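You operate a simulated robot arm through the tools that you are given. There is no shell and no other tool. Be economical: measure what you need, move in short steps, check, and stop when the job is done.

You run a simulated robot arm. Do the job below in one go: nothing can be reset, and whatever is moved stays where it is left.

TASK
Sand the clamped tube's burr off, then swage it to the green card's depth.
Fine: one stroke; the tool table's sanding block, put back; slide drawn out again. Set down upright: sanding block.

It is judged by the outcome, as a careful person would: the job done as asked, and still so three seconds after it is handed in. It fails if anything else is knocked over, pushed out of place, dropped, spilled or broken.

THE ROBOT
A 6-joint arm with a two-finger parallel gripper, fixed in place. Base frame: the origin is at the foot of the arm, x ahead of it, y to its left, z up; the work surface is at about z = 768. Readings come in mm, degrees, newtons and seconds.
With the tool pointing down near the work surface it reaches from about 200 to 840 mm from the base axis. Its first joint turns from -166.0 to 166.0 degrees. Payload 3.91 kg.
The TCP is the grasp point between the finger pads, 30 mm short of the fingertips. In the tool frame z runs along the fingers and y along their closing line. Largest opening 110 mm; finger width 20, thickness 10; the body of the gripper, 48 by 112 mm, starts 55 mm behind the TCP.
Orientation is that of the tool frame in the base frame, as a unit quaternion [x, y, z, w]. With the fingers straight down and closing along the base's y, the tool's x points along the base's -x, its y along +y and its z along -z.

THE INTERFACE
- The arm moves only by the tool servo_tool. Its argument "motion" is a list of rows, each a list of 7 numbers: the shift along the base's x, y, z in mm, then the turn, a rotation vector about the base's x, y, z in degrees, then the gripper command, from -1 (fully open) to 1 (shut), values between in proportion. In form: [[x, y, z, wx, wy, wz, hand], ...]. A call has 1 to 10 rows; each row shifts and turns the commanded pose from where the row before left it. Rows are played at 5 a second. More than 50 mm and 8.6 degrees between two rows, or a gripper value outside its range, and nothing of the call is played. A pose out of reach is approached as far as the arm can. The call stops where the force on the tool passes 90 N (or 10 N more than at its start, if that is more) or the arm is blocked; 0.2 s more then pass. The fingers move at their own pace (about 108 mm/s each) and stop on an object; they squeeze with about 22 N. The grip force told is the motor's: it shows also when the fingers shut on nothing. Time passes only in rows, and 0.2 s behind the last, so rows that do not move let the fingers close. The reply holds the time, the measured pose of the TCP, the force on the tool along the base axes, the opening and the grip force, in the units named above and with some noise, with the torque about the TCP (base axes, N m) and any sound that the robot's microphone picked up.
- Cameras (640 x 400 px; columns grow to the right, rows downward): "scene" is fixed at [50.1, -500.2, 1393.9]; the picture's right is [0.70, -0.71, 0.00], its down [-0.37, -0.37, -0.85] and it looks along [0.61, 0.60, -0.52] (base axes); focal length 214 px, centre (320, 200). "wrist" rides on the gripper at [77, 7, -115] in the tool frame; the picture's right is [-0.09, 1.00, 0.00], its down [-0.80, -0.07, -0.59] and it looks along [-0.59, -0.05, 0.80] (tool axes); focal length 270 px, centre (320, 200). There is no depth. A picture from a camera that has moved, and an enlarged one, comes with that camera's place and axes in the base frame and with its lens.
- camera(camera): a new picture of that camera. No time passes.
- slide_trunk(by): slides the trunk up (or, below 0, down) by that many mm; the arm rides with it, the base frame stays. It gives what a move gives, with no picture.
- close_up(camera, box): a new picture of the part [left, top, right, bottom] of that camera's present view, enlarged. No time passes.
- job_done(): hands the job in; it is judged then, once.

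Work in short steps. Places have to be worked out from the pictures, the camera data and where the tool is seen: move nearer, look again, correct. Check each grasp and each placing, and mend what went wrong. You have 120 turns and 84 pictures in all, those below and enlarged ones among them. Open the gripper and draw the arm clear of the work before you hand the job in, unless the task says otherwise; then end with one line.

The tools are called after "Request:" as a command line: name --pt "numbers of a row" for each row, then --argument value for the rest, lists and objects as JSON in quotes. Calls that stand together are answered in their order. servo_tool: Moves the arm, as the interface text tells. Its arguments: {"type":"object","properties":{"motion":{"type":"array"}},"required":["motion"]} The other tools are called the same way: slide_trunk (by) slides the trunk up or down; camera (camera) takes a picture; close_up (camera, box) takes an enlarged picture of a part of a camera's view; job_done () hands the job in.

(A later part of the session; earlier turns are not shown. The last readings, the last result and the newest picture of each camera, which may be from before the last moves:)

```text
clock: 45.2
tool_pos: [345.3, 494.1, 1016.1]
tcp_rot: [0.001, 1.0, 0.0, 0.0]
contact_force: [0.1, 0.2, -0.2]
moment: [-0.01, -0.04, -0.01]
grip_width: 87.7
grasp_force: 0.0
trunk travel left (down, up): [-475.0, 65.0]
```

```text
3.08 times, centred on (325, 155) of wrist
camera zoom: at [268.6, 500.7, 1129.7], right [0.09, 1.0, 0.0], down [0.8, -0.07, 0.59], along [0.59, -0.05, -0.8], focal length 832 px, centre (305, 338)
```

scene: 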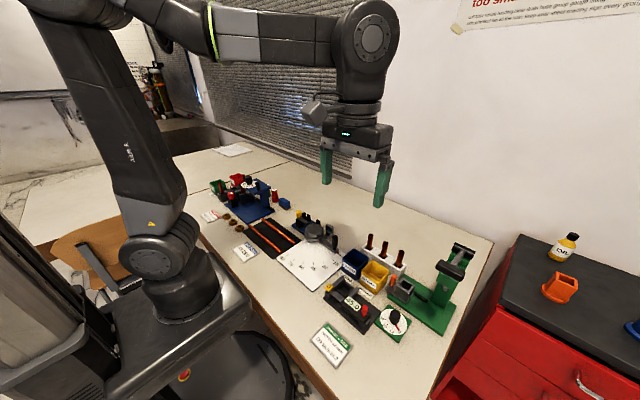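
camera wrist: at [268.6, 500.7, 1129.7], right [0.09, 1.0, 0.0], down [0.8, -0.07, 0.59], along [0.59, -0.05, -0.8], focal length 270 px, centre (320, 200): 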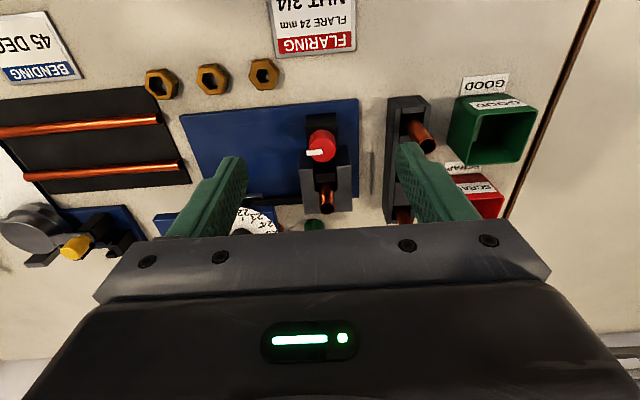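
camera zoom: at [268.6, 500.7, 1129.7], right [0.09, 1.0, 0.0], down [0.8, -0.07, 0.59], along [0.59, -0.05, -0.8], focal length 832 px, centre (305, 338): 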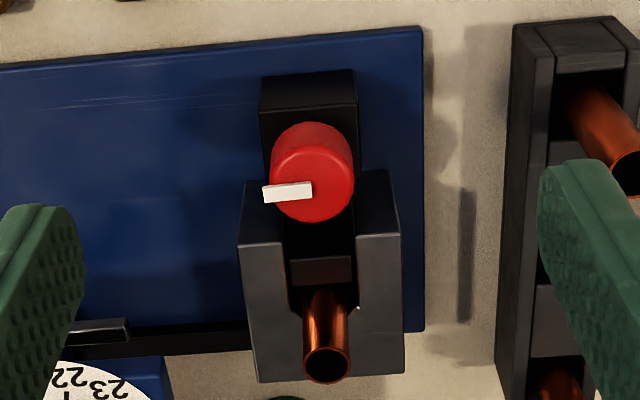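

Knob is 32 mm wide at about (410,492). I move above, then down around it.

Request:
servo_tool --pt "30 -1 -20 0 0 0 -0.2" --pt "35 -1 -20 0 0 0 -0.2" --pt "0 0 -35 0 0 0 -0.2" --pt "0 0 -35 0 0 0 -0.2"

Request:
camera --camera "wrist"

```text
clock: 46.2
tool_pos: [410.4, 490.6, 901.9]
tcp_rot: [0.0, 1.0, -0.001, 0.001]
contact_force: [0.9, 0.1, 0.0]
moment: [0.0, 0.0, -0.02]
grip_width: 66.1
grasp_force: 0.2
trunk travel left (down, up): [-475.0, 65.0]
```

```text
45 pictures are left
camera wrist: at [333.2, 499.2, 1016.9], right [0.09, 1.0, 0.0], down [0.8, -0.07, 0.59], along [0.59, -0.05, -0.8], focal length 270 px, centre (320, 200)
```

wrist: 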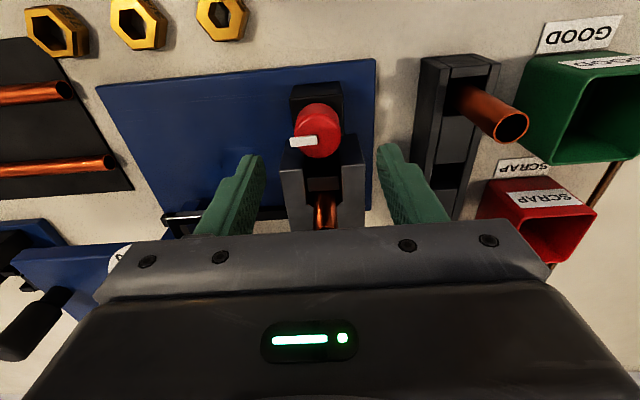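

Combining views the knob top is nearer (405,491.5,853). I descend to z≈850 and close on it.

Request:
servo_tool --pt "-5 1 -25 0 0 0 -0.2" --pt "0 0 -20 0 0 0 -0.2" --pt "0 0 -7 0 0 0 -0.2" --pt "0 0 0 0 0 0 1" --pt "0 0 0 0 0 0 1" --pt "0 0 0 0 0 0 1"

Request:
camera --camera "wrist"

Request:
close_up --camera "scene" --box '[205, 165, 265, 210]'

```text
clock: 47.6
tool_pos: [403.6, 489.7, 851.3]
tcp_rot: [0.001, 1.0, -0.002, -0.001]
contact_force: [-1.0, -10.4, -2.4]
moment: [-0.29, -0.03, -0.03]
grip_width: 31.7
grasp_force: 44.4
trunk travel left (down, up): [-475.0, 65.0]
```

```text
44 pictures are left
camera wrist: at [328.0, 498.2, 965.4], right [0.09, 1.0, 0.0], down [0.8, -0.07, 0.59], along [0.59, -0.05, -0.8], focal length 270 px, centre (320, 200)
```

wrist: 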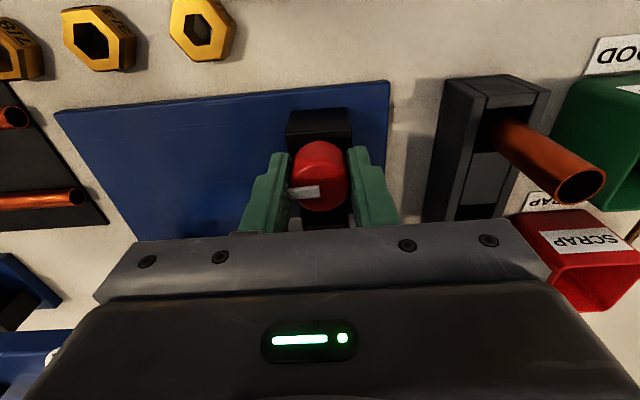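

```text
8.89 times, centred on (235, 188) of scene
camera zoom: at [50.1, -500.2, 1393.9], right [0.7, -0.71, 0.0], down [-0.37, -0.37, -0.85], along [0.61, 0.6, -0.52], focal length 1906 px, centre (1076, 311)
```

zoom: 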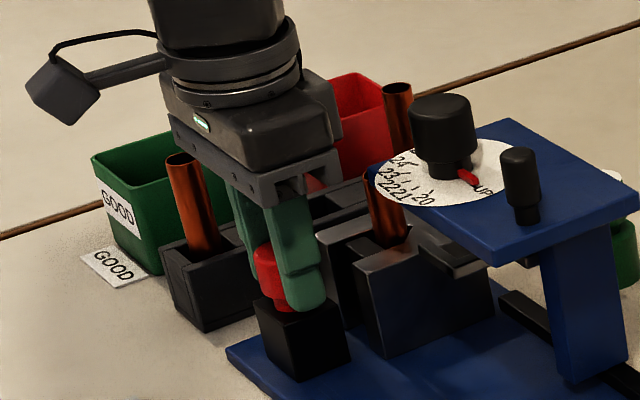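

Knob gripped and centred. I ease the side force and try turning it counter-clockwise in steps.

Request:
servo_tool --pt "0 -2 0 0 0 0 1" --pt "0 0 0 0 0 8.5 1" --pt "0 0 0 0 0 8.5 1" --pt "0 0 0 0 0 0 1"

Request:
camera --camera "wrist"

```text
clock: 48.6
tool_pos: [404.4, 490.7, 850.6]
tcp_rot: [-0.149, 0.989, -0.002, -0.001]
contact_force: [-7.1, -3.4, -20.0]
moment: [0.27, -0.72, -0.01]
grip_width: 31.7
grasp_force: 44.5
trunk travel left (down, up): [-475.0, 65.0]
```

```text
42 pictures are left
camera wrist: at [329.5, 475.1, 965.5], right [-0.21, 0.98, 0.0], down [0.79, 0.17, 0.59], along [0.58, 0.12, -0.81], focal length 270 px, centre (320, 200)
```

wrist: 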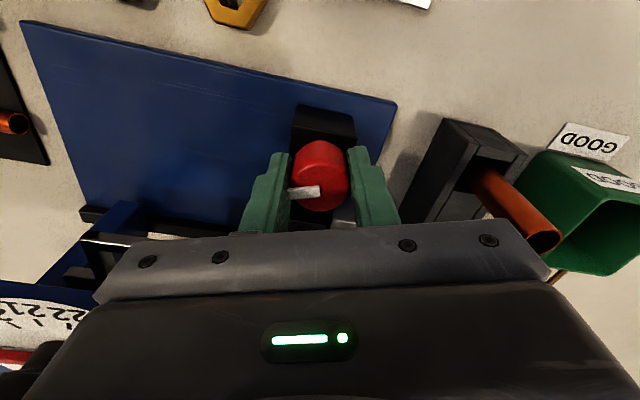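

The knob turns with the gripper freely. I continue counter-clockwise while easing down slightly.

Request:
servo_tool --pt "0 0 -1 0 0 0 1" --pt "0 0 0 0 0 8.5 1" --pt "0 0 0 0 0 8.5 1" --pt "0 0 0 0 0 8.5 1" --pt "0 0 0 0 0 0 1"

```text
clock: 49.8
tool_pos: [405.0, 489.3, 851.9]
tcp_rot: [-0.363, 0.932, -0.001, -0.002]
contact_force: [-10.0, -13.3, -19.5]
moment: [-0.32, 0.18, 0.02]
grip_width: 31.9
grasp_force: 44.7
trunk travel left (down, up): [-475.0, 65.0]
```

Request:
servo_tool --pt "-1 -1.5 -1 0 0 0 1" --pt "0 0 0 0 0 8.5 1" --pt "0 0 0 0 0 8.5 1" --pt "0 0 0 0 0 8.5 1" --pt "0 0 0 0 0 8.5 1" --pt "0 0 0 0 0 8.5 1" --pt "0 0 0 0 0 0 1"

Request:
camera --camera "wrist"

Request:
close_up --camera "scene" --box '[205, 165, 265, 210]'

```text
clock: 51.4
tool_pos: [404.1, 489.7, 851.0]
tcp_rot: [-0.677, 0.736, 0.0, 0.001]
contact_force: [5.1, -0.3, -8.2]
moment: [0.46, -0.25, 0.02]
grip_width: 31.5
grasp_force: 45.3
trunk travel left (down, up): [-475.0, 65.0]
```

```text
41 pictures are left
camera wrist: at [392.1, 414.2, 965.4], right [-0.98, 0.17, 0.0], down [0.14, 0.79, 0.6], along [0.1, 0.59, -0.8], focal length 270 px, centre (320, 200)
```

wrist: 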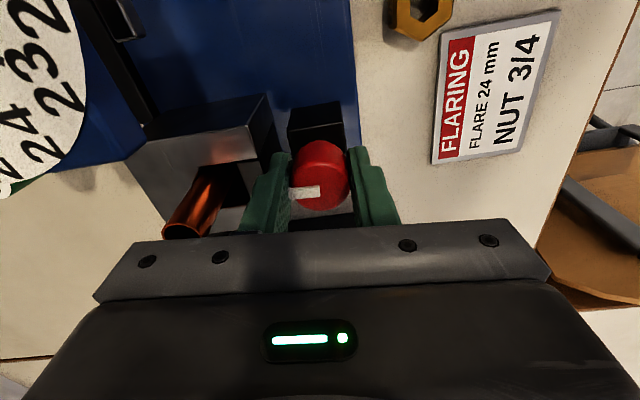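

```text
8.89 times, centred on (235, 188) of scene
camera zoom: at [50.1, -500.2, 1393.9], right [0.7, -0.71, 0.0], down [-0.37, -0.37, -0.85], along [0.61, 0.6, -0.52], focal length 1906 px, centre (1076, 311)
```

zoom: 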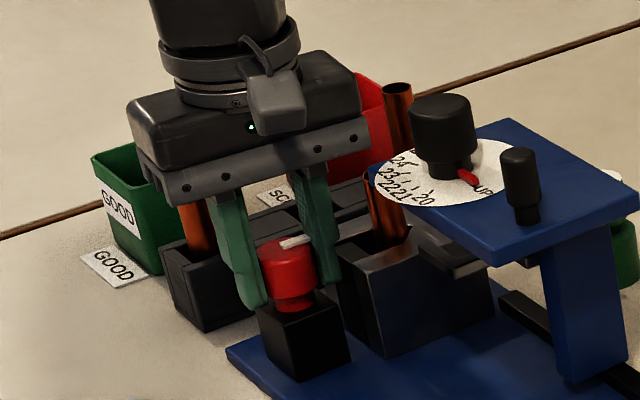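

Knob turned ~85°. I release, rise and inspect whether the jaw backed off.

Request:
servo_tool --pt "0 0 0 0 0 0 0" --pt "0 0 0 0 0 0 -0.2" --pt "0 0 30 0 0 0 -0.2" --pt "0 0 40 0 0 0 -0.2" --pt "0 0 40 0 0 0 -0.2"

Request:
close_up --camera "wrist" --box '[160, 80, 400, 230]'

```text
clock: 52.6
tool_pos: [402.8, 488.7, 960.5]
tcp_rot: [-0.676, 0.737, 0.0, 0.0]
contact_force: [0.1, -0.6, 0.1]
moment: [-0.03, -0.01, 0.02]
grip_width: 66.0
grasp_force: 0.1
trunk travel left (down, up): [-475.0, 65.0]
```

```text
2.67 times, centred on (280, 155) of wrist
camera zoom: at [389.6, 414.3, 1075.4], right [-0.98, 0.17, 0.0], down [0.14, 0.79, 0.59], along [0.1, 0.59, -0.8], focal length 721 px, centre (427, 320)
```

zoom: 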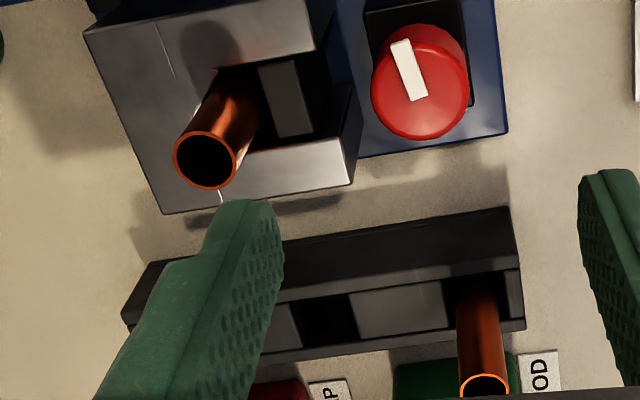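

The mark seems back near its original direction; I zoom on the jaw/tube gap.

Request:
close_up --camera "wrist" --box '[185, 75, 345, 175]'

Request:
close_up --camera "scene" --box '[215, 170, 265, 205]'

```text
4.00 times, centred on (265, 125) of wrist
camera zoom: at [389.6, 414.3, 1075.4], right [-0.98, 0.17, 0.0], down [0.14, 0.79, 0.59], along [0.1, 0.59, -0.8], focal length 1081 px, centre (540, 500)
```

zoom: 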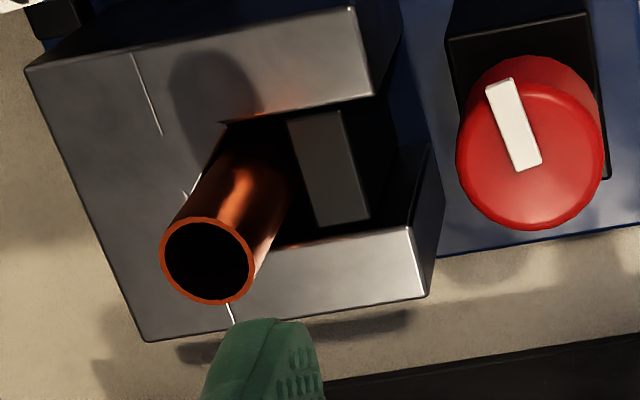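

```text
11.43 times, centred on (240, 188) of scene
camera zoom: at [50.1, -500.2, 1393.9], right [0.7, -0.71, 0.0], down [-0.37, -0.37, -0.85], along [0.61, 0.6, -0.52], focal length 2451 px, centre (1234, 343)
```

zoom: 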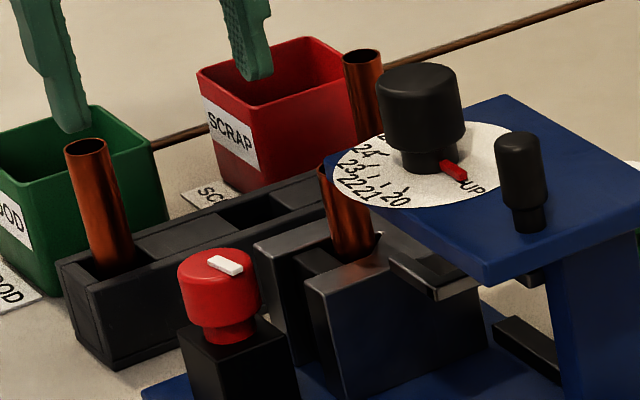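

The mark is now ~20–25° from its start. I wait a second to see if it is still springing back.

Request:
servo_tool --pt "0 0 0 0 0 0 -0.2" --pt "0 0 0 0 0 0 -0.2" --pt "0 0 0 0 0 0 -0.2" --pt "0 0 0 0 0 0 -0.2" --pt "0 0 0 0 0 0 -0.2"

Request:
close_up --camera "wrist" --box '[185, 75, 345, 175]'

```text
clock: 53.8
tool_pos: [402.9, 489.1, 960.2]
tcp_rot: [-0.675, 0.738, 0.0, 0.0]
contact_force: [-0.8, -0.8, -0.5]
moment: [0.03, 0.02, 0.01]
grip_width: 66.2
grasp_force: 0.2
trunk travel left (down, up): [-475.0, 65.0]
```

```text
4.00 times, centred on (265, 125) of wrist
camera zoom: at [389.6, 414.6, 1074.8], right [-0.98, 0.17, 0.0], down [0.14, 0.79, 0.59], along [0.1, 0.59, -0.8], focal length 1081 px, centre (540, 500)
```

zoom: 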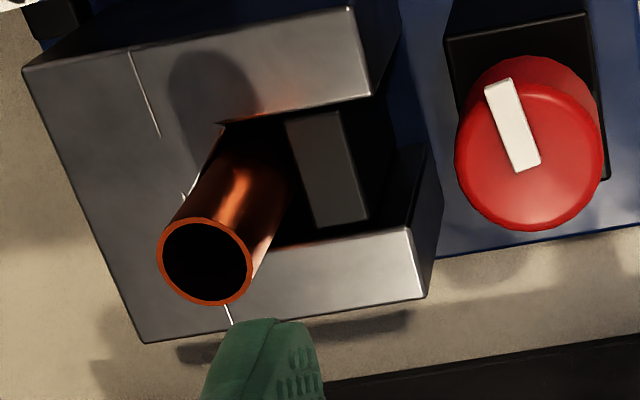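

The knob holds at ~25°. I grip it again and turn further (another 85°), checking the jaw before releasing.

Request:
servo_tool --pt "0 1 -40 0 0 0 -0.2" --pt "0 0 -40 0 0 0 -0.2" --pt "0 0 -30 0 0 0 -0.2" --pt "0 0 0 0 0 0 1" --pt "0 0 0 0 0 0 1" --pt "0 0 0 0 0 0 1"

Request:
servo_tool --pt "0 0 0 0 0 8.5 1" --pt "0 0 0 0 0 8.5 1" --pt "0 0 0 0 0 8.5 1" --pt "0 0 0 0 0 8.5 1" --pt "0 0 0 0 0 8.5 1" --pt "0 0 0 0 0 0 1"

Request:
servo_tool --pt "0 0 0 0 0 8.5 1" --pt "0 0 0 0 0 8.5 1" --pt "0 0 0 0 0 8.5 1" --pt "0 0 0 0 0 8.5 1" --pt "0 0 0 0 0 8.5 1" --pt "0 0 0 0 0 0 1"

Request:
camera --camera "wrist"

```text
clock: 55.2
tool_pos: [405.0, 490.0, 852.1]
tcp_rot: [-0.676, 0.736, 0.001, 0.002]
contact_force: [31.1, -6.0, 27.8]
moment: [-0.56, -0.86, -0.31]
grip_width: 31.4
grasp_force: 45.5
trunk travel left (down, up): [-475.0, 65.0]
```

```text
clock: 56.6
tool_pos: [403.7, 491.4, 849.6]
tcp_rot: [0.898, -0.441, -0.002, 0.001]
contact_force: [17.2, 7.9, -8.2]
moment: [0.66, -0.02, -0.34]
grip_width: 31.5
grasp_force: 45.4
trunk travel left (down, up): [-475.0, 65.0]
```

```text
clock: 58.0
tool_pos: [402.7, 490.4, 851.3]
tcp_rot: [0.996, -0.086, 0.0, 0.001]
contact_force: [0.5, 5.5, 1.8]
moment: [0.05, 0.46, -0.31]
grip_width: 31.3
grasp_force: 44.9
trunk travel left (down, up): [-475.0, 65.0]
```

```text
35 pictures are left
camera wrist: at [478.1, 471.7, 965.2], right [-0.26, -0.97, 0.0], down [-0.78, 0.21, 0.59], along [-0.57, 0.15, -0.8], focal length 270 px, centre (320, 200)
```

wrist: 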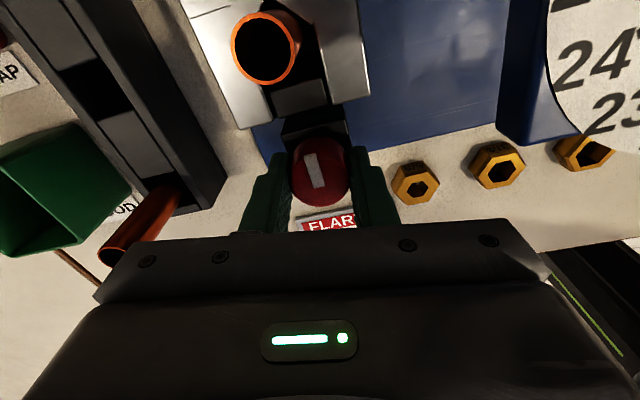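

Now a steady −0.31 N·m shows the knob at its stop with the mark toward +x (90°). I relax the twist a bit, release and look.

Request:
servo_tool --pt "0 0 0 0 0 -2 1" --pt "0 0 0 0 0 0 0.4" --pt "0 0 0 0 0 0 0.1" --pt "0 0 0 0 0 0 -0.2" --pt "0 0 30 0 0 0 -0.2" --pt "0 0 40 0 0 0 -0.2" --pt "0 0 40 0 0 0 -0.2"

Request:
close_up --camera "wrist" --box '[200, 60, 400, 220]'

```text
clock: 59.6
tool_pos: [404.8, 488.5, 961.7]
tcp_rot: [0.995, -0.105, 0.001, -0.001]
contact_force: [-0.2, -0.4, -0.6]
moment: [-0.01, -0.01, -0.02]
grip_width: 65.7
grasp_force: 0.1
trunk travel left (down, up): [-475.0, 65.0]
```

```text
2.50 times, centred on (300, 140) of wrist
camera zoom: at [478.9, 468.1, 1075.5], right [-0.29, -0.96, 0.0], down [-0.77, 0.24, 0.59], along [-0.57, 0.17, -0.8], focal length 676 px, centre (370, 350)
```

zoom: 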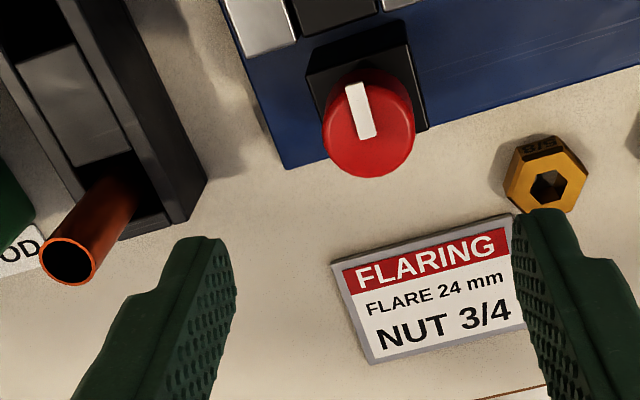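

The knob stays at 90° now. Next I move over the tube with the gripper part-open and check alignment.

Request:
servo_tool --pt "33 1 0 0 0 4 -0.2" --pt "33 1.5 0 0 0 8 -0.2" --pt "0 0 -25 0 0 0 -0.2" --pt "0 0 -25 0 0 0 -0.2"

Request:
camera --camera "wrist"

```text
clock: 60.6
tool_pos: [469.5, 491.9, 911.3]
tcp_rot: [1.0, 0.0, 0.0, 0.0]
contact_force: [-0.2, -0.3, -0.1]
moment: [-0.01, -0.01, 0.0]
grip_width: 66.2
grasp_force: 0.0
trunk travel left (down, up): [-475.0, 65.0]
```

```text
33 pictures are left
camera wrist: at [547.5, 486.2, 1025.3], right [-0.09, -1.0, 0.0], down [-0.8, 0.07, 0.59], along [-0.59, 0.05, -0.8], focal length 270 px, centre (320, 200)
```

wrist: 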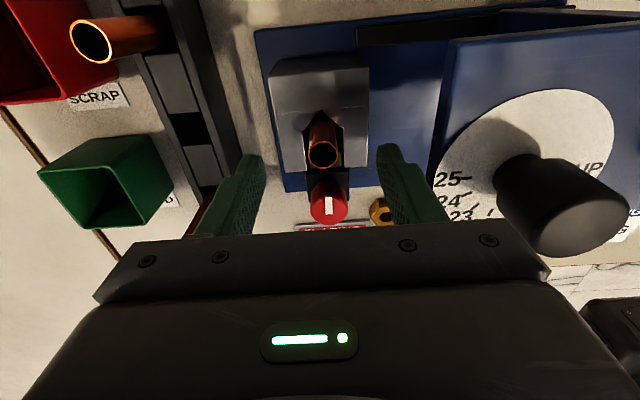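

Tube at (472,491). I descend to z≈867 and grasp it.

Request:
servo_tool --pt "2 -0.5 -20 0 0 0 -0.1" --pt "0 0 -20 0 0 0 -0.1" --pt "0 0 -4 0 0 0 -0.1" --pt "0 0 0 0 0 0 1" --pt "0 0 0 0 0 0 1" --pt "0 0 0 0 0 0 1"

```text
clock: 62.0
tool_pos: [470.8, 491.9, 867.0]
tcp_rot: [1.0, 0.0, 0.0, 0.001]
contact_force: [-0.1, -0.7, -0.6]
moment: [0.06, -0.06, 0.0]
grip_width: 17.9
grasp_force: 22.6
trunk travel left (down, up): [-475.0, 65.0]
```

Tube gripped (17.9 mm). I lift gently and watch the force for any clamp resistance.

Request:
servo_tool --pt "0 0 3 0 0 0 1" --pt "0 0 3 0 0 0 1" --pt "0 0 0 0 0 0 1"

Request:
close_up --camera "scene" --box '[215, 165, 265, 205]'

```text
clock: 62.8
tool_pos: [470.8, 492.2, 874.3]
tcp_rot: [1.0, 0.0, 0.0, -0.001]
contact_force: [0.7, -0.1, -1.1]
moment: [0.0, 0.01, 0.01]
grip_width: 17.7
grasp_force: 22.0
trunk travel left (down, up): [-475.0, 65.0]
```

```text
10.00 times, centred on (240, 185) of scene
camera zoom: at [50.1, -500.2, 1393.9], right [0.7, -0.71, 0.0], down [-0.37, -0.37, -0.85], along [0.61, 0.6, -0.52], focal length 2145 px, centre (1120, 350)
```

zoom: 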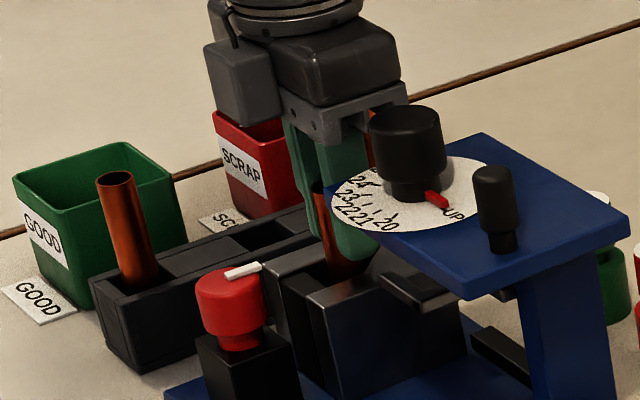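

It comes free. I raise it straight out and check.

Request:
servo_tool --pt "0 0 20 0 0 0 1" --pt "0 0 40 0 0 0 1" --pt "0 0 45 0 0 0 1" --pt "0 0 45 0 0 0 1" --pt "0 0 45 0 0 0 1" --pt "0 0 40 0 0 0 1"

Request:
close_up --camera "scene" --box '[190, 90, 310, 190]'

```text
clock: 64.2
tool_pos: [472.6, 491.9, 1108.4]
tcp_rot: [1.0, 0.001, 0.001, 0.0]
contact_force: [-0.5, -0.3, 1.0]
moment: [0.03, -0.02, 0.0]
grip_width: 17.7
grasp_force: 22.2
trunk travel left (down, up): [-475.0, 65.0]
```

```text
4.00 times, centred on (250, 140) of scene
camera zoom: at [50.1, -500.2, 1393.9], right [0.7, -0.71, 0.0], down [-0.37, -0.37, -0.85], along [0.61, 0.6, -0.52], focal length 858 px, centre (600, 440)
```

zoom: 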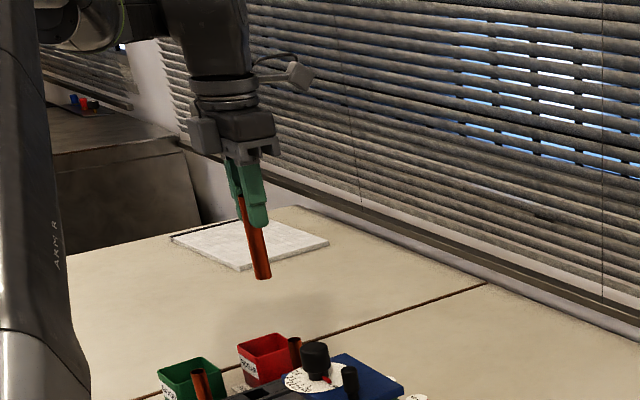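

The tube is free and vertical in the grip. I carry it to the green station while turning the tool so the camera sits on the +y side there.

Request:
servo_tool --pt "0 -26 0 0 0 -8.5 1" --pt "0 -26 0 0 0 -8.5 1" --pt "0 -26 0 0 0 -8.5 1" --pt "0 -26 0 0 0 -8.5 1" --pt "0 -26 0 0 0 -8.5 1" --pt "0 -26 0 0 0 -8.5 1" --pt "0 -26 0 0 0 -8.5 1" --pt "0 -26 0 0 0 -8.5 1" --pt "0 -26 0 0 0 -8.5 1" --pt "0 -26 0 0 0 -8.5 1"

Request:
servo_tool --pt "2 -26 0 0 0 -8.5 1" --pt "2 -26 0 0 0 -8.5 1" --pt "2 -26 0 0 0 -8.5 1" --pt "2 -26 0 0 0 -8.5 1" --pt "2 -26 0 0 0 -8.5 1" --pt "2 -26 0 0 0 -8.5 1" --pt "2 -26 0 0 0 -8.5 1" --pt "2 -26 0 0 0 -8.5 1" --pt "2 -26 0 0 0 -8.5 1" --pt "2 -26 0 0 0 -8.5 1"

Request:
servo_tool --pt "4 -26 0 0 0 -8.5 1" --pt "4 -26 0 0 0 -8.5 1" --pt "4 -26 0 0 0 -8.5 1" --pt "4 -26 0 0 0 -8.5 1" --pt "4 -26 0 0 0 -8.5 1" --pt "4 -26 0 0 0 -8.5 1" --pt "4 -26 0 0 0 -8.5 1" --pt "4 -26 0 0 0 -8.5 1" --pt "4 -26 0 0 0 -8.5 1" --pt "4 -26 0 0 0 -8.5 1"

Request:
servo_tool --pt "4 -26 0 0 0 -8.5 1" --pt "2 -16 0 0 0 -6.5 1" --pt "0 0 0 0 0 0 1"

Request:
camera --camera "wrist"

```text
clock: 66.4
tool_pos: [471.9, 231.1, 1106.6]
tcp_rot: [0.736, -0.677, 0.0, 0.0]
contact_force: [-0.6, 0.3, -0.6]
moment: [-0.01, -0.01, 0.02]
grip_width: 17.9
grasp_force: 22.0
trunk travel left (down, up): [-475.0, 65.0]
```

```text
clock: 68.6
tool_pos: [491.3, -28.2, 1107.7]
tcp_rot: [-0.085, 0.996, 0.0, 0.001]
contact_force: [-0.4, 0.3, -0.6]
moment: [0.06, 0.01, -0.01]
grip_width: 18.1
grasp_force: 22.5
trunk travel left (down, up): [-475.0, 65.0]
```

```text
clock: 70.8
tool_pos: [530.8, -290.9, 1108.7]
tcp_rot: [0.61, 0.793, 0.0, 0.0]
contact_force: [0.5, 0.2, 0.0]
moment: [0.03, -0.01, 0.02]
grip_width: 17.9
grasp_force: 22.1
trunk travel left (down, up): [-475.0, 65.0]
```

```text
clock: 71.6
tool_pos: [537.7, -332.3, 1110.3]
tcp_rot: [0.708, 0.706, 0.0, 0.001]
contact_force: [-0.8, 0.2, -0.7]
moment: [0.0, -0.01, -0.01]
grip_width: 17.8
grasp_force: 21.8
trunk travel left (down, up): [-475.0, 65.0]
```

```text
30 pictures are left
camera wrist: at [544.3, -253.7, 1223.6], right [1.0, -0.09, 0.0], down [-0.07, -0.8, 0.59], along [-0.05, -0.59, -0.8], focal length 270 px, centre (320, 200)
```

wrist: 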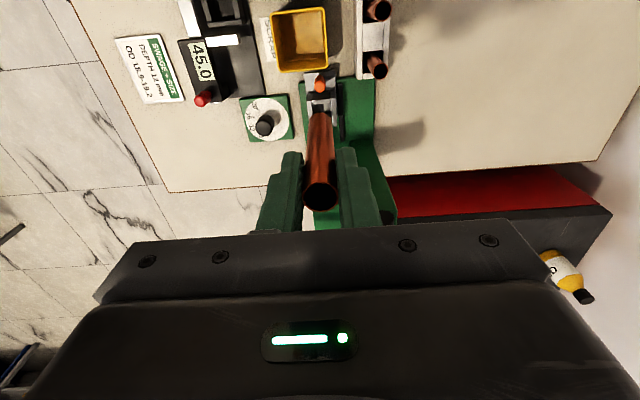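

The tube hides the pocket; I lower it offset by −40 mm in x to view pocket and tube end side by side.

Request:
servo_tool --pt "-19 -6 -35 0 0 0 1" --pt "-19 -6 -35 0 0 0 1" --pt "0 0 -35 0 0 0 1" --pt "0 0 -35 0 0 0 1"

Request:
close_up --camera "wrist" --box '[230, 60, 430, 210]'

```text
clock: 72.6
tool_pos: [500.7, -341.3, 970.2]
tcp_rot: [0.707, 0.707, 0.0, 0.0]
contact_force: [-0.9, -0.4, -1.8]
moment: [0.0, 0.05, 0.0]
grip_width: 18.0
grasp_force: 22.8
trunk travel left (down, up): [-475.0, 65.0]
```

```text
2.67 times, centred on (330, 135) of wrist
camera zoom: at [508.3, -262.7, 1084.2], right [1.0, -0.09, 0.0], down [-0.07, -0.8, 0.59], along [-0.05, -0.59, -0.8], focal length 721 px, centre (293, 373)
```

zoom: 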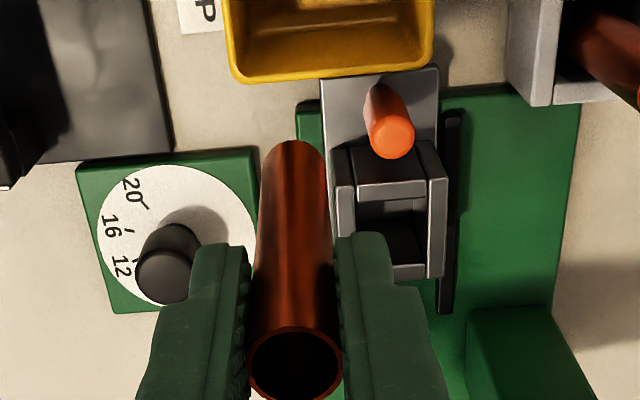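

Pocket centre is about (537,-386), opening ~27 mm. I move the tube above it and check from both cameras.

Request:
servo_tool --pt "18 -22 0 0 0 0 1" --pt "18 -22 0 0 0 0 1" --pt "0 0 -20 0 0 0 1" --pt "0 0 0 0 0 0 1"

Request:
close_up --camera "wrist" --box '[250, 70, 390, 200]'

Request:
close_up --camera "scene" --box '[375, 225, 475, 315]'

```text
clock: 73.6
tool_pos: [535.3, -385.2, 950.7]
tcp_rot: [0.707, 0.708, 0.0, 0.0]
contact_force: [0.3, 0.7, -1.7]
moment: [-0.01, 0.0, 0.01]
grip_width: 17.8
grasp_force: 22.6
trunk travel left (down, up): [-475.0, 65.0]
```

```text
3.08 times, centred on (320, 135) of wrist
camera zoom: at [543.3, -307.0, 1064.6], right [1.0, -0.09, 0.0], down [-0.07, -0.8, 0.59], along [-0.05, -0.59, -0.8], focal length 832 px, centre (320, 400)
```

zoom: 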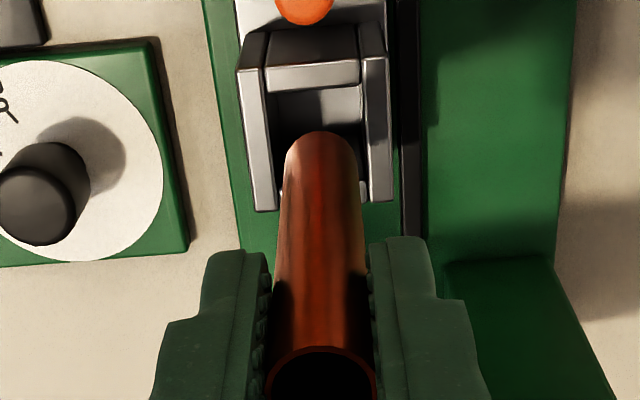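

```text
4.44 times, centred on (425, 270) of scene
camera zoom: at [50.1, -500.2, 1393.9], right [0.7, -0.71, 0.0], down [-0.37, -0.37, -0.85], along [0.61, 0.6, -0.52], focal length 953 px, centre (-147, -111)
```

zoom: 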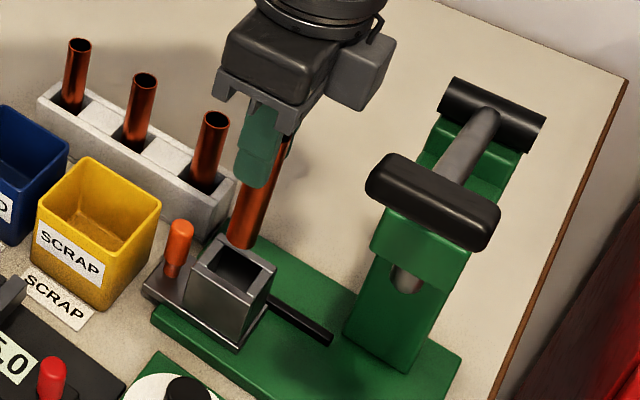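

Tube is almost exactly over the pocket; I nudge −2 mm in y and lower it in.

Request:
servo_tool --pt "-0.5 -2 -15 0 0 0 1" --pt "0 0 -12 0 0 0 1" --pt "0 0 -8 0 0 0 1" --pt "0 0 -8 0 0 0 1" --pt "0 0 0 0 0 0 1"

Request:
close_up --camera "scene" --box '[375, 225, 475, 315]'

```text
clock: 74.8
tool_pos: [534.9, -388.0, 905.4]
tcp_rot: [0.707, 0.707, 0.001, 0.0]
contact_force: [-0.8, 0.0, -0.5]
moment: [-0.02, 0.04, 0.01]
grip_width: 18.0
grasp_force: 22.0
trunk travel left (down, up): [-475.0, 65.0]
```

```text
4.44 times, centred on (425, 270) of scene
camera zoom: at [50.1, -500.2, 1393.9], right [0.7, -0.71, 0.0], down [-0.37, -0.37, -0.85], along [0.61, 0.6, -0.52], focal length 953 px, centre (-147, -111)
```

zoom: 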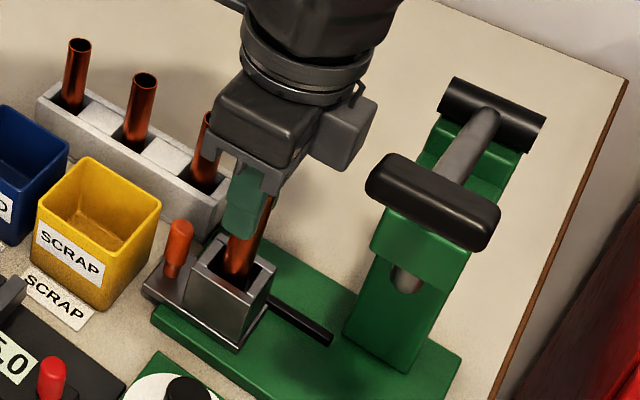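

The tube is inside the pocket. I keep lowering to the seat.

Request:
servo_tool --pt "0 0 -8 0 0 0 1" --pt "0 0 -6 0 0 0 1" --pt "0 0 -5 0 0 0 1" --pt "0 0 -3 0 0 0 1" --pt "0 0 0 0 0 0 1"

```text
clock: 76.0
tool_pos: [535.4, -388.4, 883.4]
tcp_rot: [0.707, 0.707, 0.0, 0.0]
contact_force: [0.1, 0.2, 0.1]
moment: [0.04, 0.04, 0.02]
grip_width: 17.9
grasp_force: 21.8
trunk travel left (down, up): [-475.0, 65.0]
```

Request:
servo_tool --pt "0 0 -3 0 0 0 1" --pt "0 0 -2 0 0 0 1" --pt "0 0 -2 0 0 0 1" --pt "0 0 0 0 0 0 1"

```text
clock: 77.0
tool_pos: [536.1, -388.0, 877.3]
tcp_rot: [0.707, 0.707, 0.0, 0.002]
contact_force: [2.5, -1.4, 14.8]
moment: [-0.11, -0.09, 0.01]
grip_width: 18.2
grasp_force: 21.4
trunk travel left (down, up): [-475.0, 65.0]
```

Seated (15 N). I release and rise.

Request:
servo_tool --pt "0 0 1 0 0 0 0.7" --pt "0 0 0 0 0 0 0.3" --pt "0 0 0 0 0 0 0.2" --pt "0 5 25 0 0 0 0.2" --pt "0 10 40 0 0 0 0.2" --pt "-10 10 40 0 0 0 0.2" --pt "-10 10 30 0 0 0 0.2"

Request:
camera --camera "wrist"

Request:
close_up --camera "scene" --box '[375, 225, 475, 315]'

```text
clock: 78.6
tool_pos: [514.5, -352.5, 1015.2]
tcp_rot: [0.707, 0.707, 0.0, 0.0]
contact_force: [-0.2, -0.1, 0.0]
moment: [0.0, 0.01, 0.02]
grip_width: 44.2
grasp_force: 0.1
trunk travel left (down, up): [-475.0, 65.0]
```

```text
25 pictures are left
camera wrist: at [522.2, -273.9, 1128.7], right [1.0, -0.09, 0.0], down [-0.07, -0.8, 0.59], along [-0.05, -0.59, -0.8], focal length 270 px, centre (320, 200)
```

wrist: 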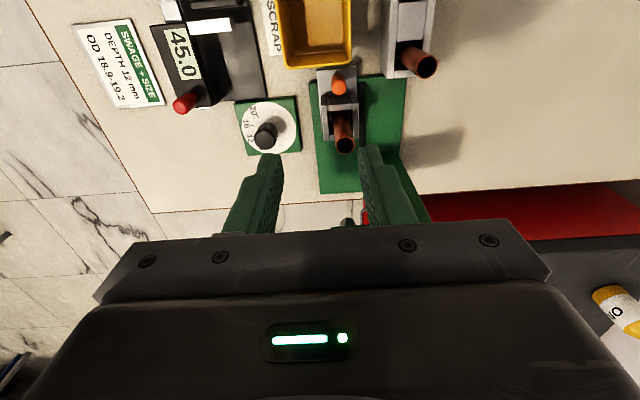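

```text
4.44 times, centred on (425, 270) of scene
camera zoom: at [50.1, -500.2, 1393.9], right [0.7, -0.71, 0.0], down [-0.37, -0.37, -0.85], along [0.61, 0.6, -0.52], focal length 953 px, centre (-147, -111)
```

zoom: 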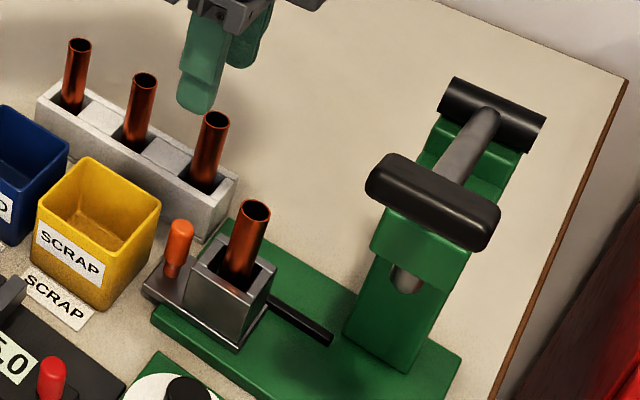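

Tube stands upright. Next, the depth dial: zoom for its scale.

Request:
close_up --camera "wrist" --box '[220, 85, 316, 165]'

Request:
close_up --camera "scene" --box '[368, 295, 424, 350]'

```text
5.00 times, centred on (268, 125) of wrist
camera zoom: at [522.2, -273.9, 1128.7], right [1.0, -0.09, 0.0], down [-0.07, -0.8, 0.59], along [-0.05, -0.59, -0.8], focal length 1351 px, centre (580, 575)
```

zoom: 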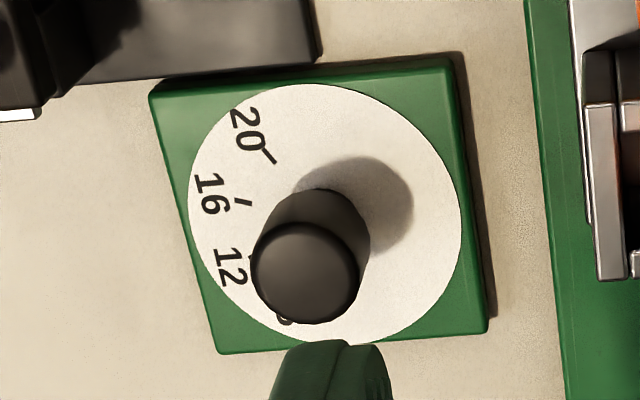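

```text
7.27 times, centred on (396, 322) of scene
camera zoom: at [50.1, -500.2, 1393.9], right [0.7, -0.71, 0.0], down [-0.37, -0.37, -0.85], along [0.61, 0.6, -0.52], focal length 1560 px, centre (-233, -691)
```

zoom: 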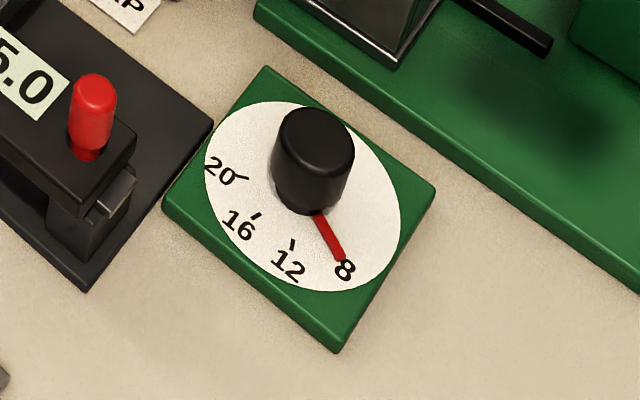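

Ticks lie about 43° apart, so the knob must turn ~43° clockwise (8→12). Knob is at about (441,-408), top ≈812; I tilt the tool 17° back toward +y to stay clear of the press handle, and move above the knob.

Request:
servo_tool --pt "-15 0 0 -8.5 0 0 0.1" --pt "-25 -5 0 -8.5 0 0 0.1" --pt "-34 -10 -25 0 0 0 0.1" --pt "0 -20 -30 0 0 0 0.1" --pt "0 -20 -40 0 0 0 0.1"

Request:
camera --camera "wrist"

Request:
close_up --camera "scene" --box '[340, 220, 460, 350]'

```text
clock: 79.8
tool_pos: [440.4, -409.2, 917.4]
tcp_rot: [0.699, 0.699, -0.105, 0.105]
contact_force: [-0.5, 0.6, 0.5]
moment: [0.0, 0.0, -0.02]
grip_width: 49.3
grasp_force: 0.2
trunk travel left (down, up): [-475.0, 65.0]
```

```text
21 pictures are left
camera wrist: at [447.9, -300.2, 1004.0], right [1.0, -0.08, 0.03], down [-0.07, -0.59, 0.8], along [-0.05, -0.8, -0.6], focal length 270 px, centre (320, 200)
```

wrist: 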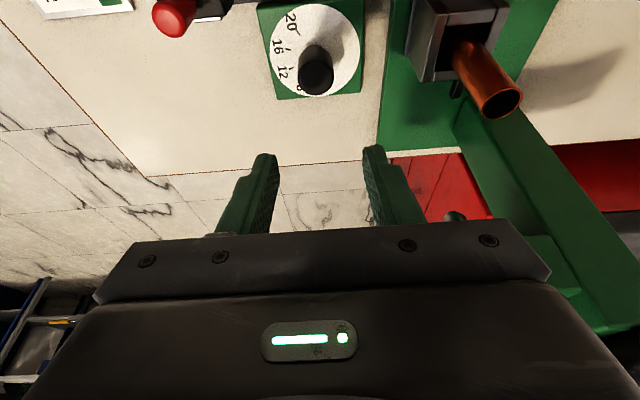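

```text
3.08 times, centred on (400, 285) of scene
camera zoom: at [50.1, -500.2, 1393.9], right [0.7, -0.71, 0.0], down [-0.37, -0.37, -0.85], along [0.61, 0.6, -0.52], focal length 660 px, centre (74, -62)
```

zoom: 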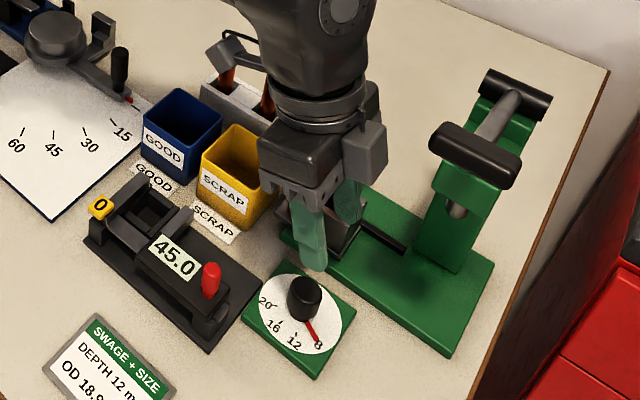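

Aligned with the knob. I descend and close on it.

Request:
servo_tool --pt "0.5 2 -40 0 0 0 0.1" --pt "0 0 -40 0 0 0 0.1" --pt "0 0 -15 0 0 0 0.1" --pt "0 0 -6 0 0 0 0.1" --pt "0 0 0 0 0 0 1" --pt "0 0 0 0 0 0 1"

Request:
camera --camera "wrist"

```text
clock: 81.2
tool_pos: [439.3, -406.1, 812.9]
tcp_rot: [0.7, 0.699, -0.105, 0.104]
contact_force: [-3.6, -0.2, -1.4]
moment: [-0.24, 0.09, -0.01]
grip_width: 27.6
grasp_force: 45.4
trunk travel left (down, up): [-475.0, 65.0]
```

```text
19 pictures are left
camera wrist: at [447.5, -298.0, 901.0], right [1.0, -0.09, 0.02], down [-0.07, -0.59, 0.8], along [-0.05, -0.8, -0.6], focal length 270 px, centre (320, 200)
```

wrist: 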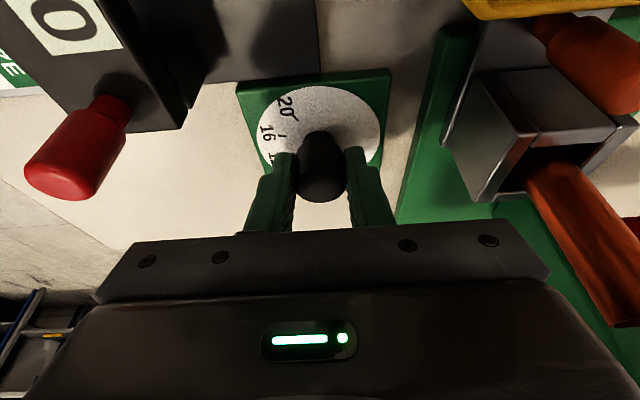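

Gripped. To keep the gripper body away from the tube during the turn, I open, pre-rotate +21°, re-close, then turn the knob.

Request:
servo_tool --pt "0.5 0 0 0 0 0 0.3" --pt "0 0 0 0 0 0 0.1" --pt "0 0 0 0 0 7 0.1" --pt "0 0 0 0 0 7 0.1" --pt "0 0 0 0 0 7 0.1" --pt "0 0 0 0 0 0 1" --pt "0 0 0 0 0 0 1" --pt "0 0 0 0 0 0 1"

Request:
servo_tool --pt "0 0 0 0 0 -8.5 1" --pt "0 0 0 0 0 -8.5 1" --pt "0 0 0 0 0 -8.5 1" --pt "0 0 0 0 0 -8.5 1" --pt "0 0 0 0 0 -8.5 1" --pt "0 0 0 0 0 0 1" --pt "0 0 0 0 0 0 1"

Request:
close_up --camera "scene" --box '[368, 295, 424, 350]'

```text
clock: 83.0
tool_pos: [439.0, -407.9, 813.9]
tcp_rot: [0.561, 0.815, -0.083, 0.121]
contact_force: [-21.0, -11.3, -1.5]
moment: [-0.97, 0.49, -0.06]
grip_width: 27.4
grasp_force: 44.9
trunk travel left (down, up): [-475.0, 65.0]
```

```text
clock: 84.6
tool_pos: [441.7, -407.0, 816.1]
tcp_rot: [0.818, 0.556, -0.121, 0.082]
contact_force: [-17.6, -9.3, -10.2]
moment: [-0.4, 0.42, -0.01]
grip_width: 27.5
grasp_force: 45.1
trunk travel left (down, up): [-475.0, 65.0]
```

```text
7.27 times, centred on (396, 322) of scene
camera zoom: at [50.1, -500.2, 1393.9], right [0.7, -0.71, 0.0], down [-0.37, -0.37, -0.85], along [0.61, 0.6, -0.52], focal length 1560 px, centre (-233, -691)
```

zoom: 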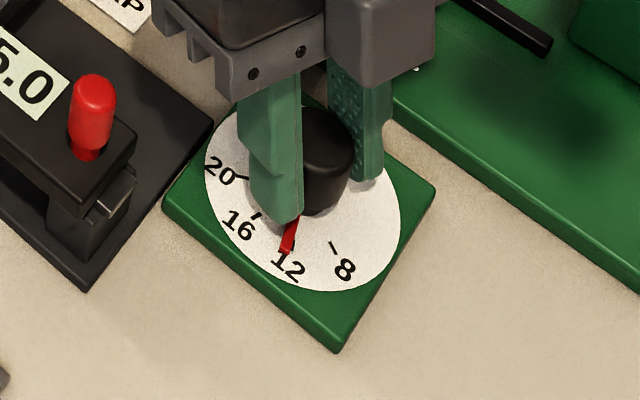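

Pointer is near 12, perhaps a few degrees past. I release and rise to read it undisturbed.

Request:
servo_tool --pt "-1 -1 0 0 0 0 1" --pt "0 0 0 0 0 0 0.4" --pt "0 0 0 0 0 0 0.1" --pt "0 0 0 0 0 0 0.1" --pt "0 5 40 0 0 7 0.1" --pt "0 10 40 0 0 7 0.1" --pt "0 15 40 0 0 7 0.1"

Request:
close_up --camera "scene" --box '[376, 302, 416, 342]'

```text
clock: 86.2
tool_pos: [440.7, -377.6, 936.3]
tcp_rot: [0.703, 0.696, -0.105, 0.105]
contact_force: [-0.2, -0.2, 0.4]
moment: [0.03, 0.04, -0.01]
grip_width: 49.5
grasp_force: 0.1
trunk travel left (down, up): [-475.0, 65.0]
```

```text
10.00 times, centred on (396, 322) of scene
camera zoom: at [50.1, -500.2, 1393.9], right [0.7, -0.71, 0.0], down [-0.37, -0.37, -0.85], along [0.61, 0.6, -0.52], focal length 2145 px, centre (-440, -1020)
```

zoom: 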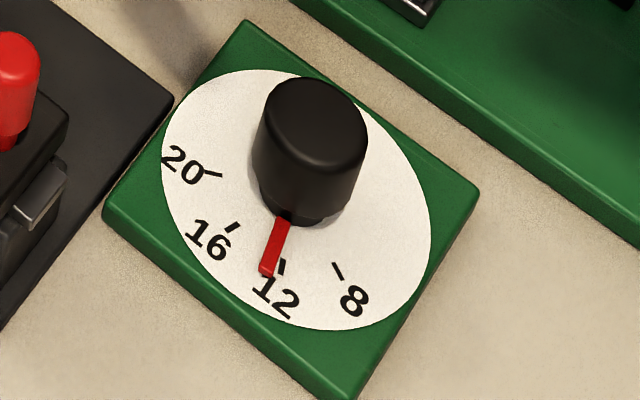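

The pointer sits ~7° past 12. I regrip (centre nearer x=439.3) and turn back ~7° counter-clockwise.

Request:
servo_tool --pt "-1 -15 -40 0 0 0 0.1" --pt "0 -15 -40 0 0 0 0.1" --pt "0 0 -30 0 0 0 0.1" --pt "0 0 -11 0 0 0 0.1" --pt "0 0 0 0 0 0 1" --pt "0 0 0 0 0 0 1" --pt "0 0 0 0 0 0 1"

Request:
servo_tool --pt "0 0 0 0 0 4 1" --pt "0 0 0 0 0 4 1" --pt "0 0 0 0 0 0 1" --pt "0 0 0 0 0 0 1"

Request:
close_up --camera "scene" --box '[376, 302, 416, 342]'

```text
clock: 87.8
tool_pos: [440.3, -409.7, 814.0]
tcp_rot: [0.702, 0.696, -0.104, 0.104]
contact_force: [-4.6, -1.0, -2.4]
moment: [-0.32, 0.05, 0.01]
grip_width: 27.5
grasp_force: 44.6
trunk travel left (down, up): [-475.0, 65.0]
```

```text
clock: 88.8
tool_pos: [440.0, -408.8, 815.6]
tcp_rot: [0.652, 0.743, -0.097, 0.111]
contact_force: [-4.0, -4.6, -0.1]
moment: [-0.09, 0.08, -0.04]
grip_width: 27.6
grasp_force: 45.4
trunk travel left (down, up): [-475.0, 65.0]
```

```text
10.00 times, centred on (396, 322) of scene
camera zoom: at [50.1, -500.2, 1393.9], right [0.7, -0.71, 0.0], down [-0.37, -0.37, -0.85], along [0.61, 0.6, -0.52], focal length 2145 px, centre (-440, -1020)
```

zoom: 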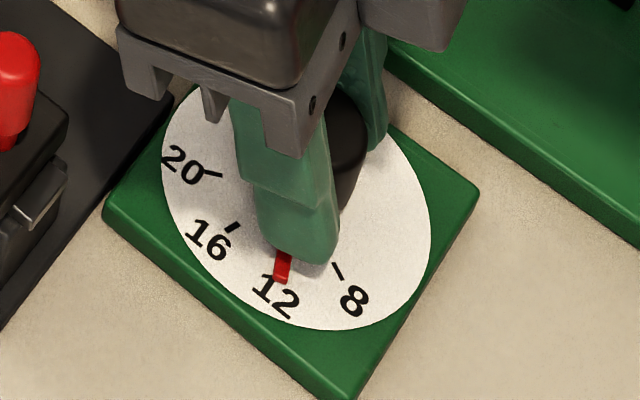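

Pointer now covers the 12 tick. I release gently and check.

Request:
servo_tool --pt "0 0 0 0 0 0 0.5" --pt "0 0 0 0 0 0 0.1" --pt "0 0 0 0 0 0 0.1" --pt "0 5 40 0 0 -4 0.1" --pt "0 10 40 0 0 -4 0.1" --pt "0 15 40 0 0 0 0.1"

Request:
close_up --camera "scene" --box '[376, 302, 416, 342]'

```text
clock: 90.2
tool_pos: [437.1, -377.8, 934.9]
tcp_rot: [0.703, 0.696, -0.105, 0.104]
contact_force: [-0.2, -0.2, -0.3]
moment: [0.03, 0.04, 0.0]
grip_width: 49.3
grasp_force: 0.0
trunk travel left (down, up): [-475.0, 65.0]
```

```text
10.00 times, centred on (396, 322) of scene
camera zoom: at [50.1, -500.2, 1393.9], right [0.7, -0.71, 0.0], down [-0.37, -0.37, -0.85], along [0.61, 0.6, -0.52], focal length 2145 px, centre (-440, -1020)
```

zoom: 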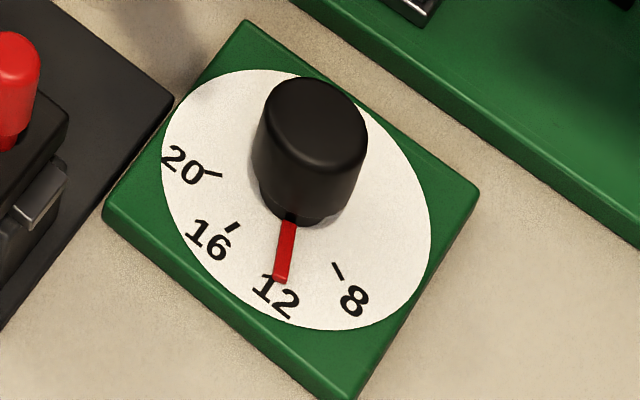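

Dial reads 12 exactly. Next I go over the orange slide peg (≈536,-347, top ≈838), keeping the backward tilt.

Request:
servo_tool --pt "35 15 0 0 0 0 0.2" --pt "35 15 0 0 0 0 0.2" --pt "30 1 0 0 0 0 0.2" --pt "0 0 -30 0 0 0 0.2" --pt "0 0 -20 0 0 0 0.2"

Request:
camera --camera "wrist"

```text
clock: 91.4
tool_pos: [540.0, -347.1, 884.1]
tcp_rot: [0.703, 0.696, -0.105, 0.104]
contact_force: [0.5, 0.3, 0.2]
moment: [0.03, 0.03, -0.02]
grip_width: 44.1
grasp_force: 0.0
trunk travel left (down, up): [-475.0, 65.0]
```

```text
14 pictures are left
camera wrist: at [548.5, -239.0, 971.0], right [1.0, -0.09, 0.03], down [-0.08, -0.59, 0.8], along [-0.06, -0.8, -0.6], focal length 270 px, centre (320, 200)
```

wrist: 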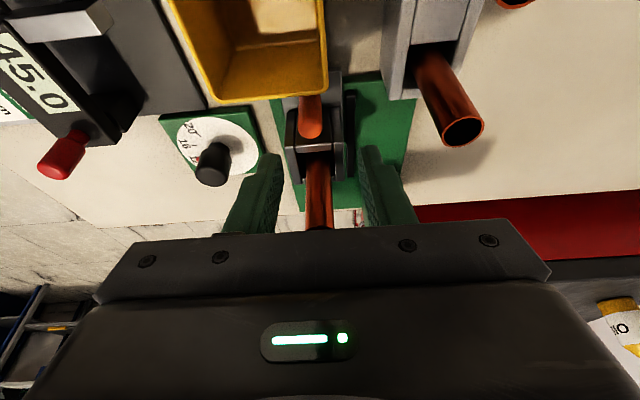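

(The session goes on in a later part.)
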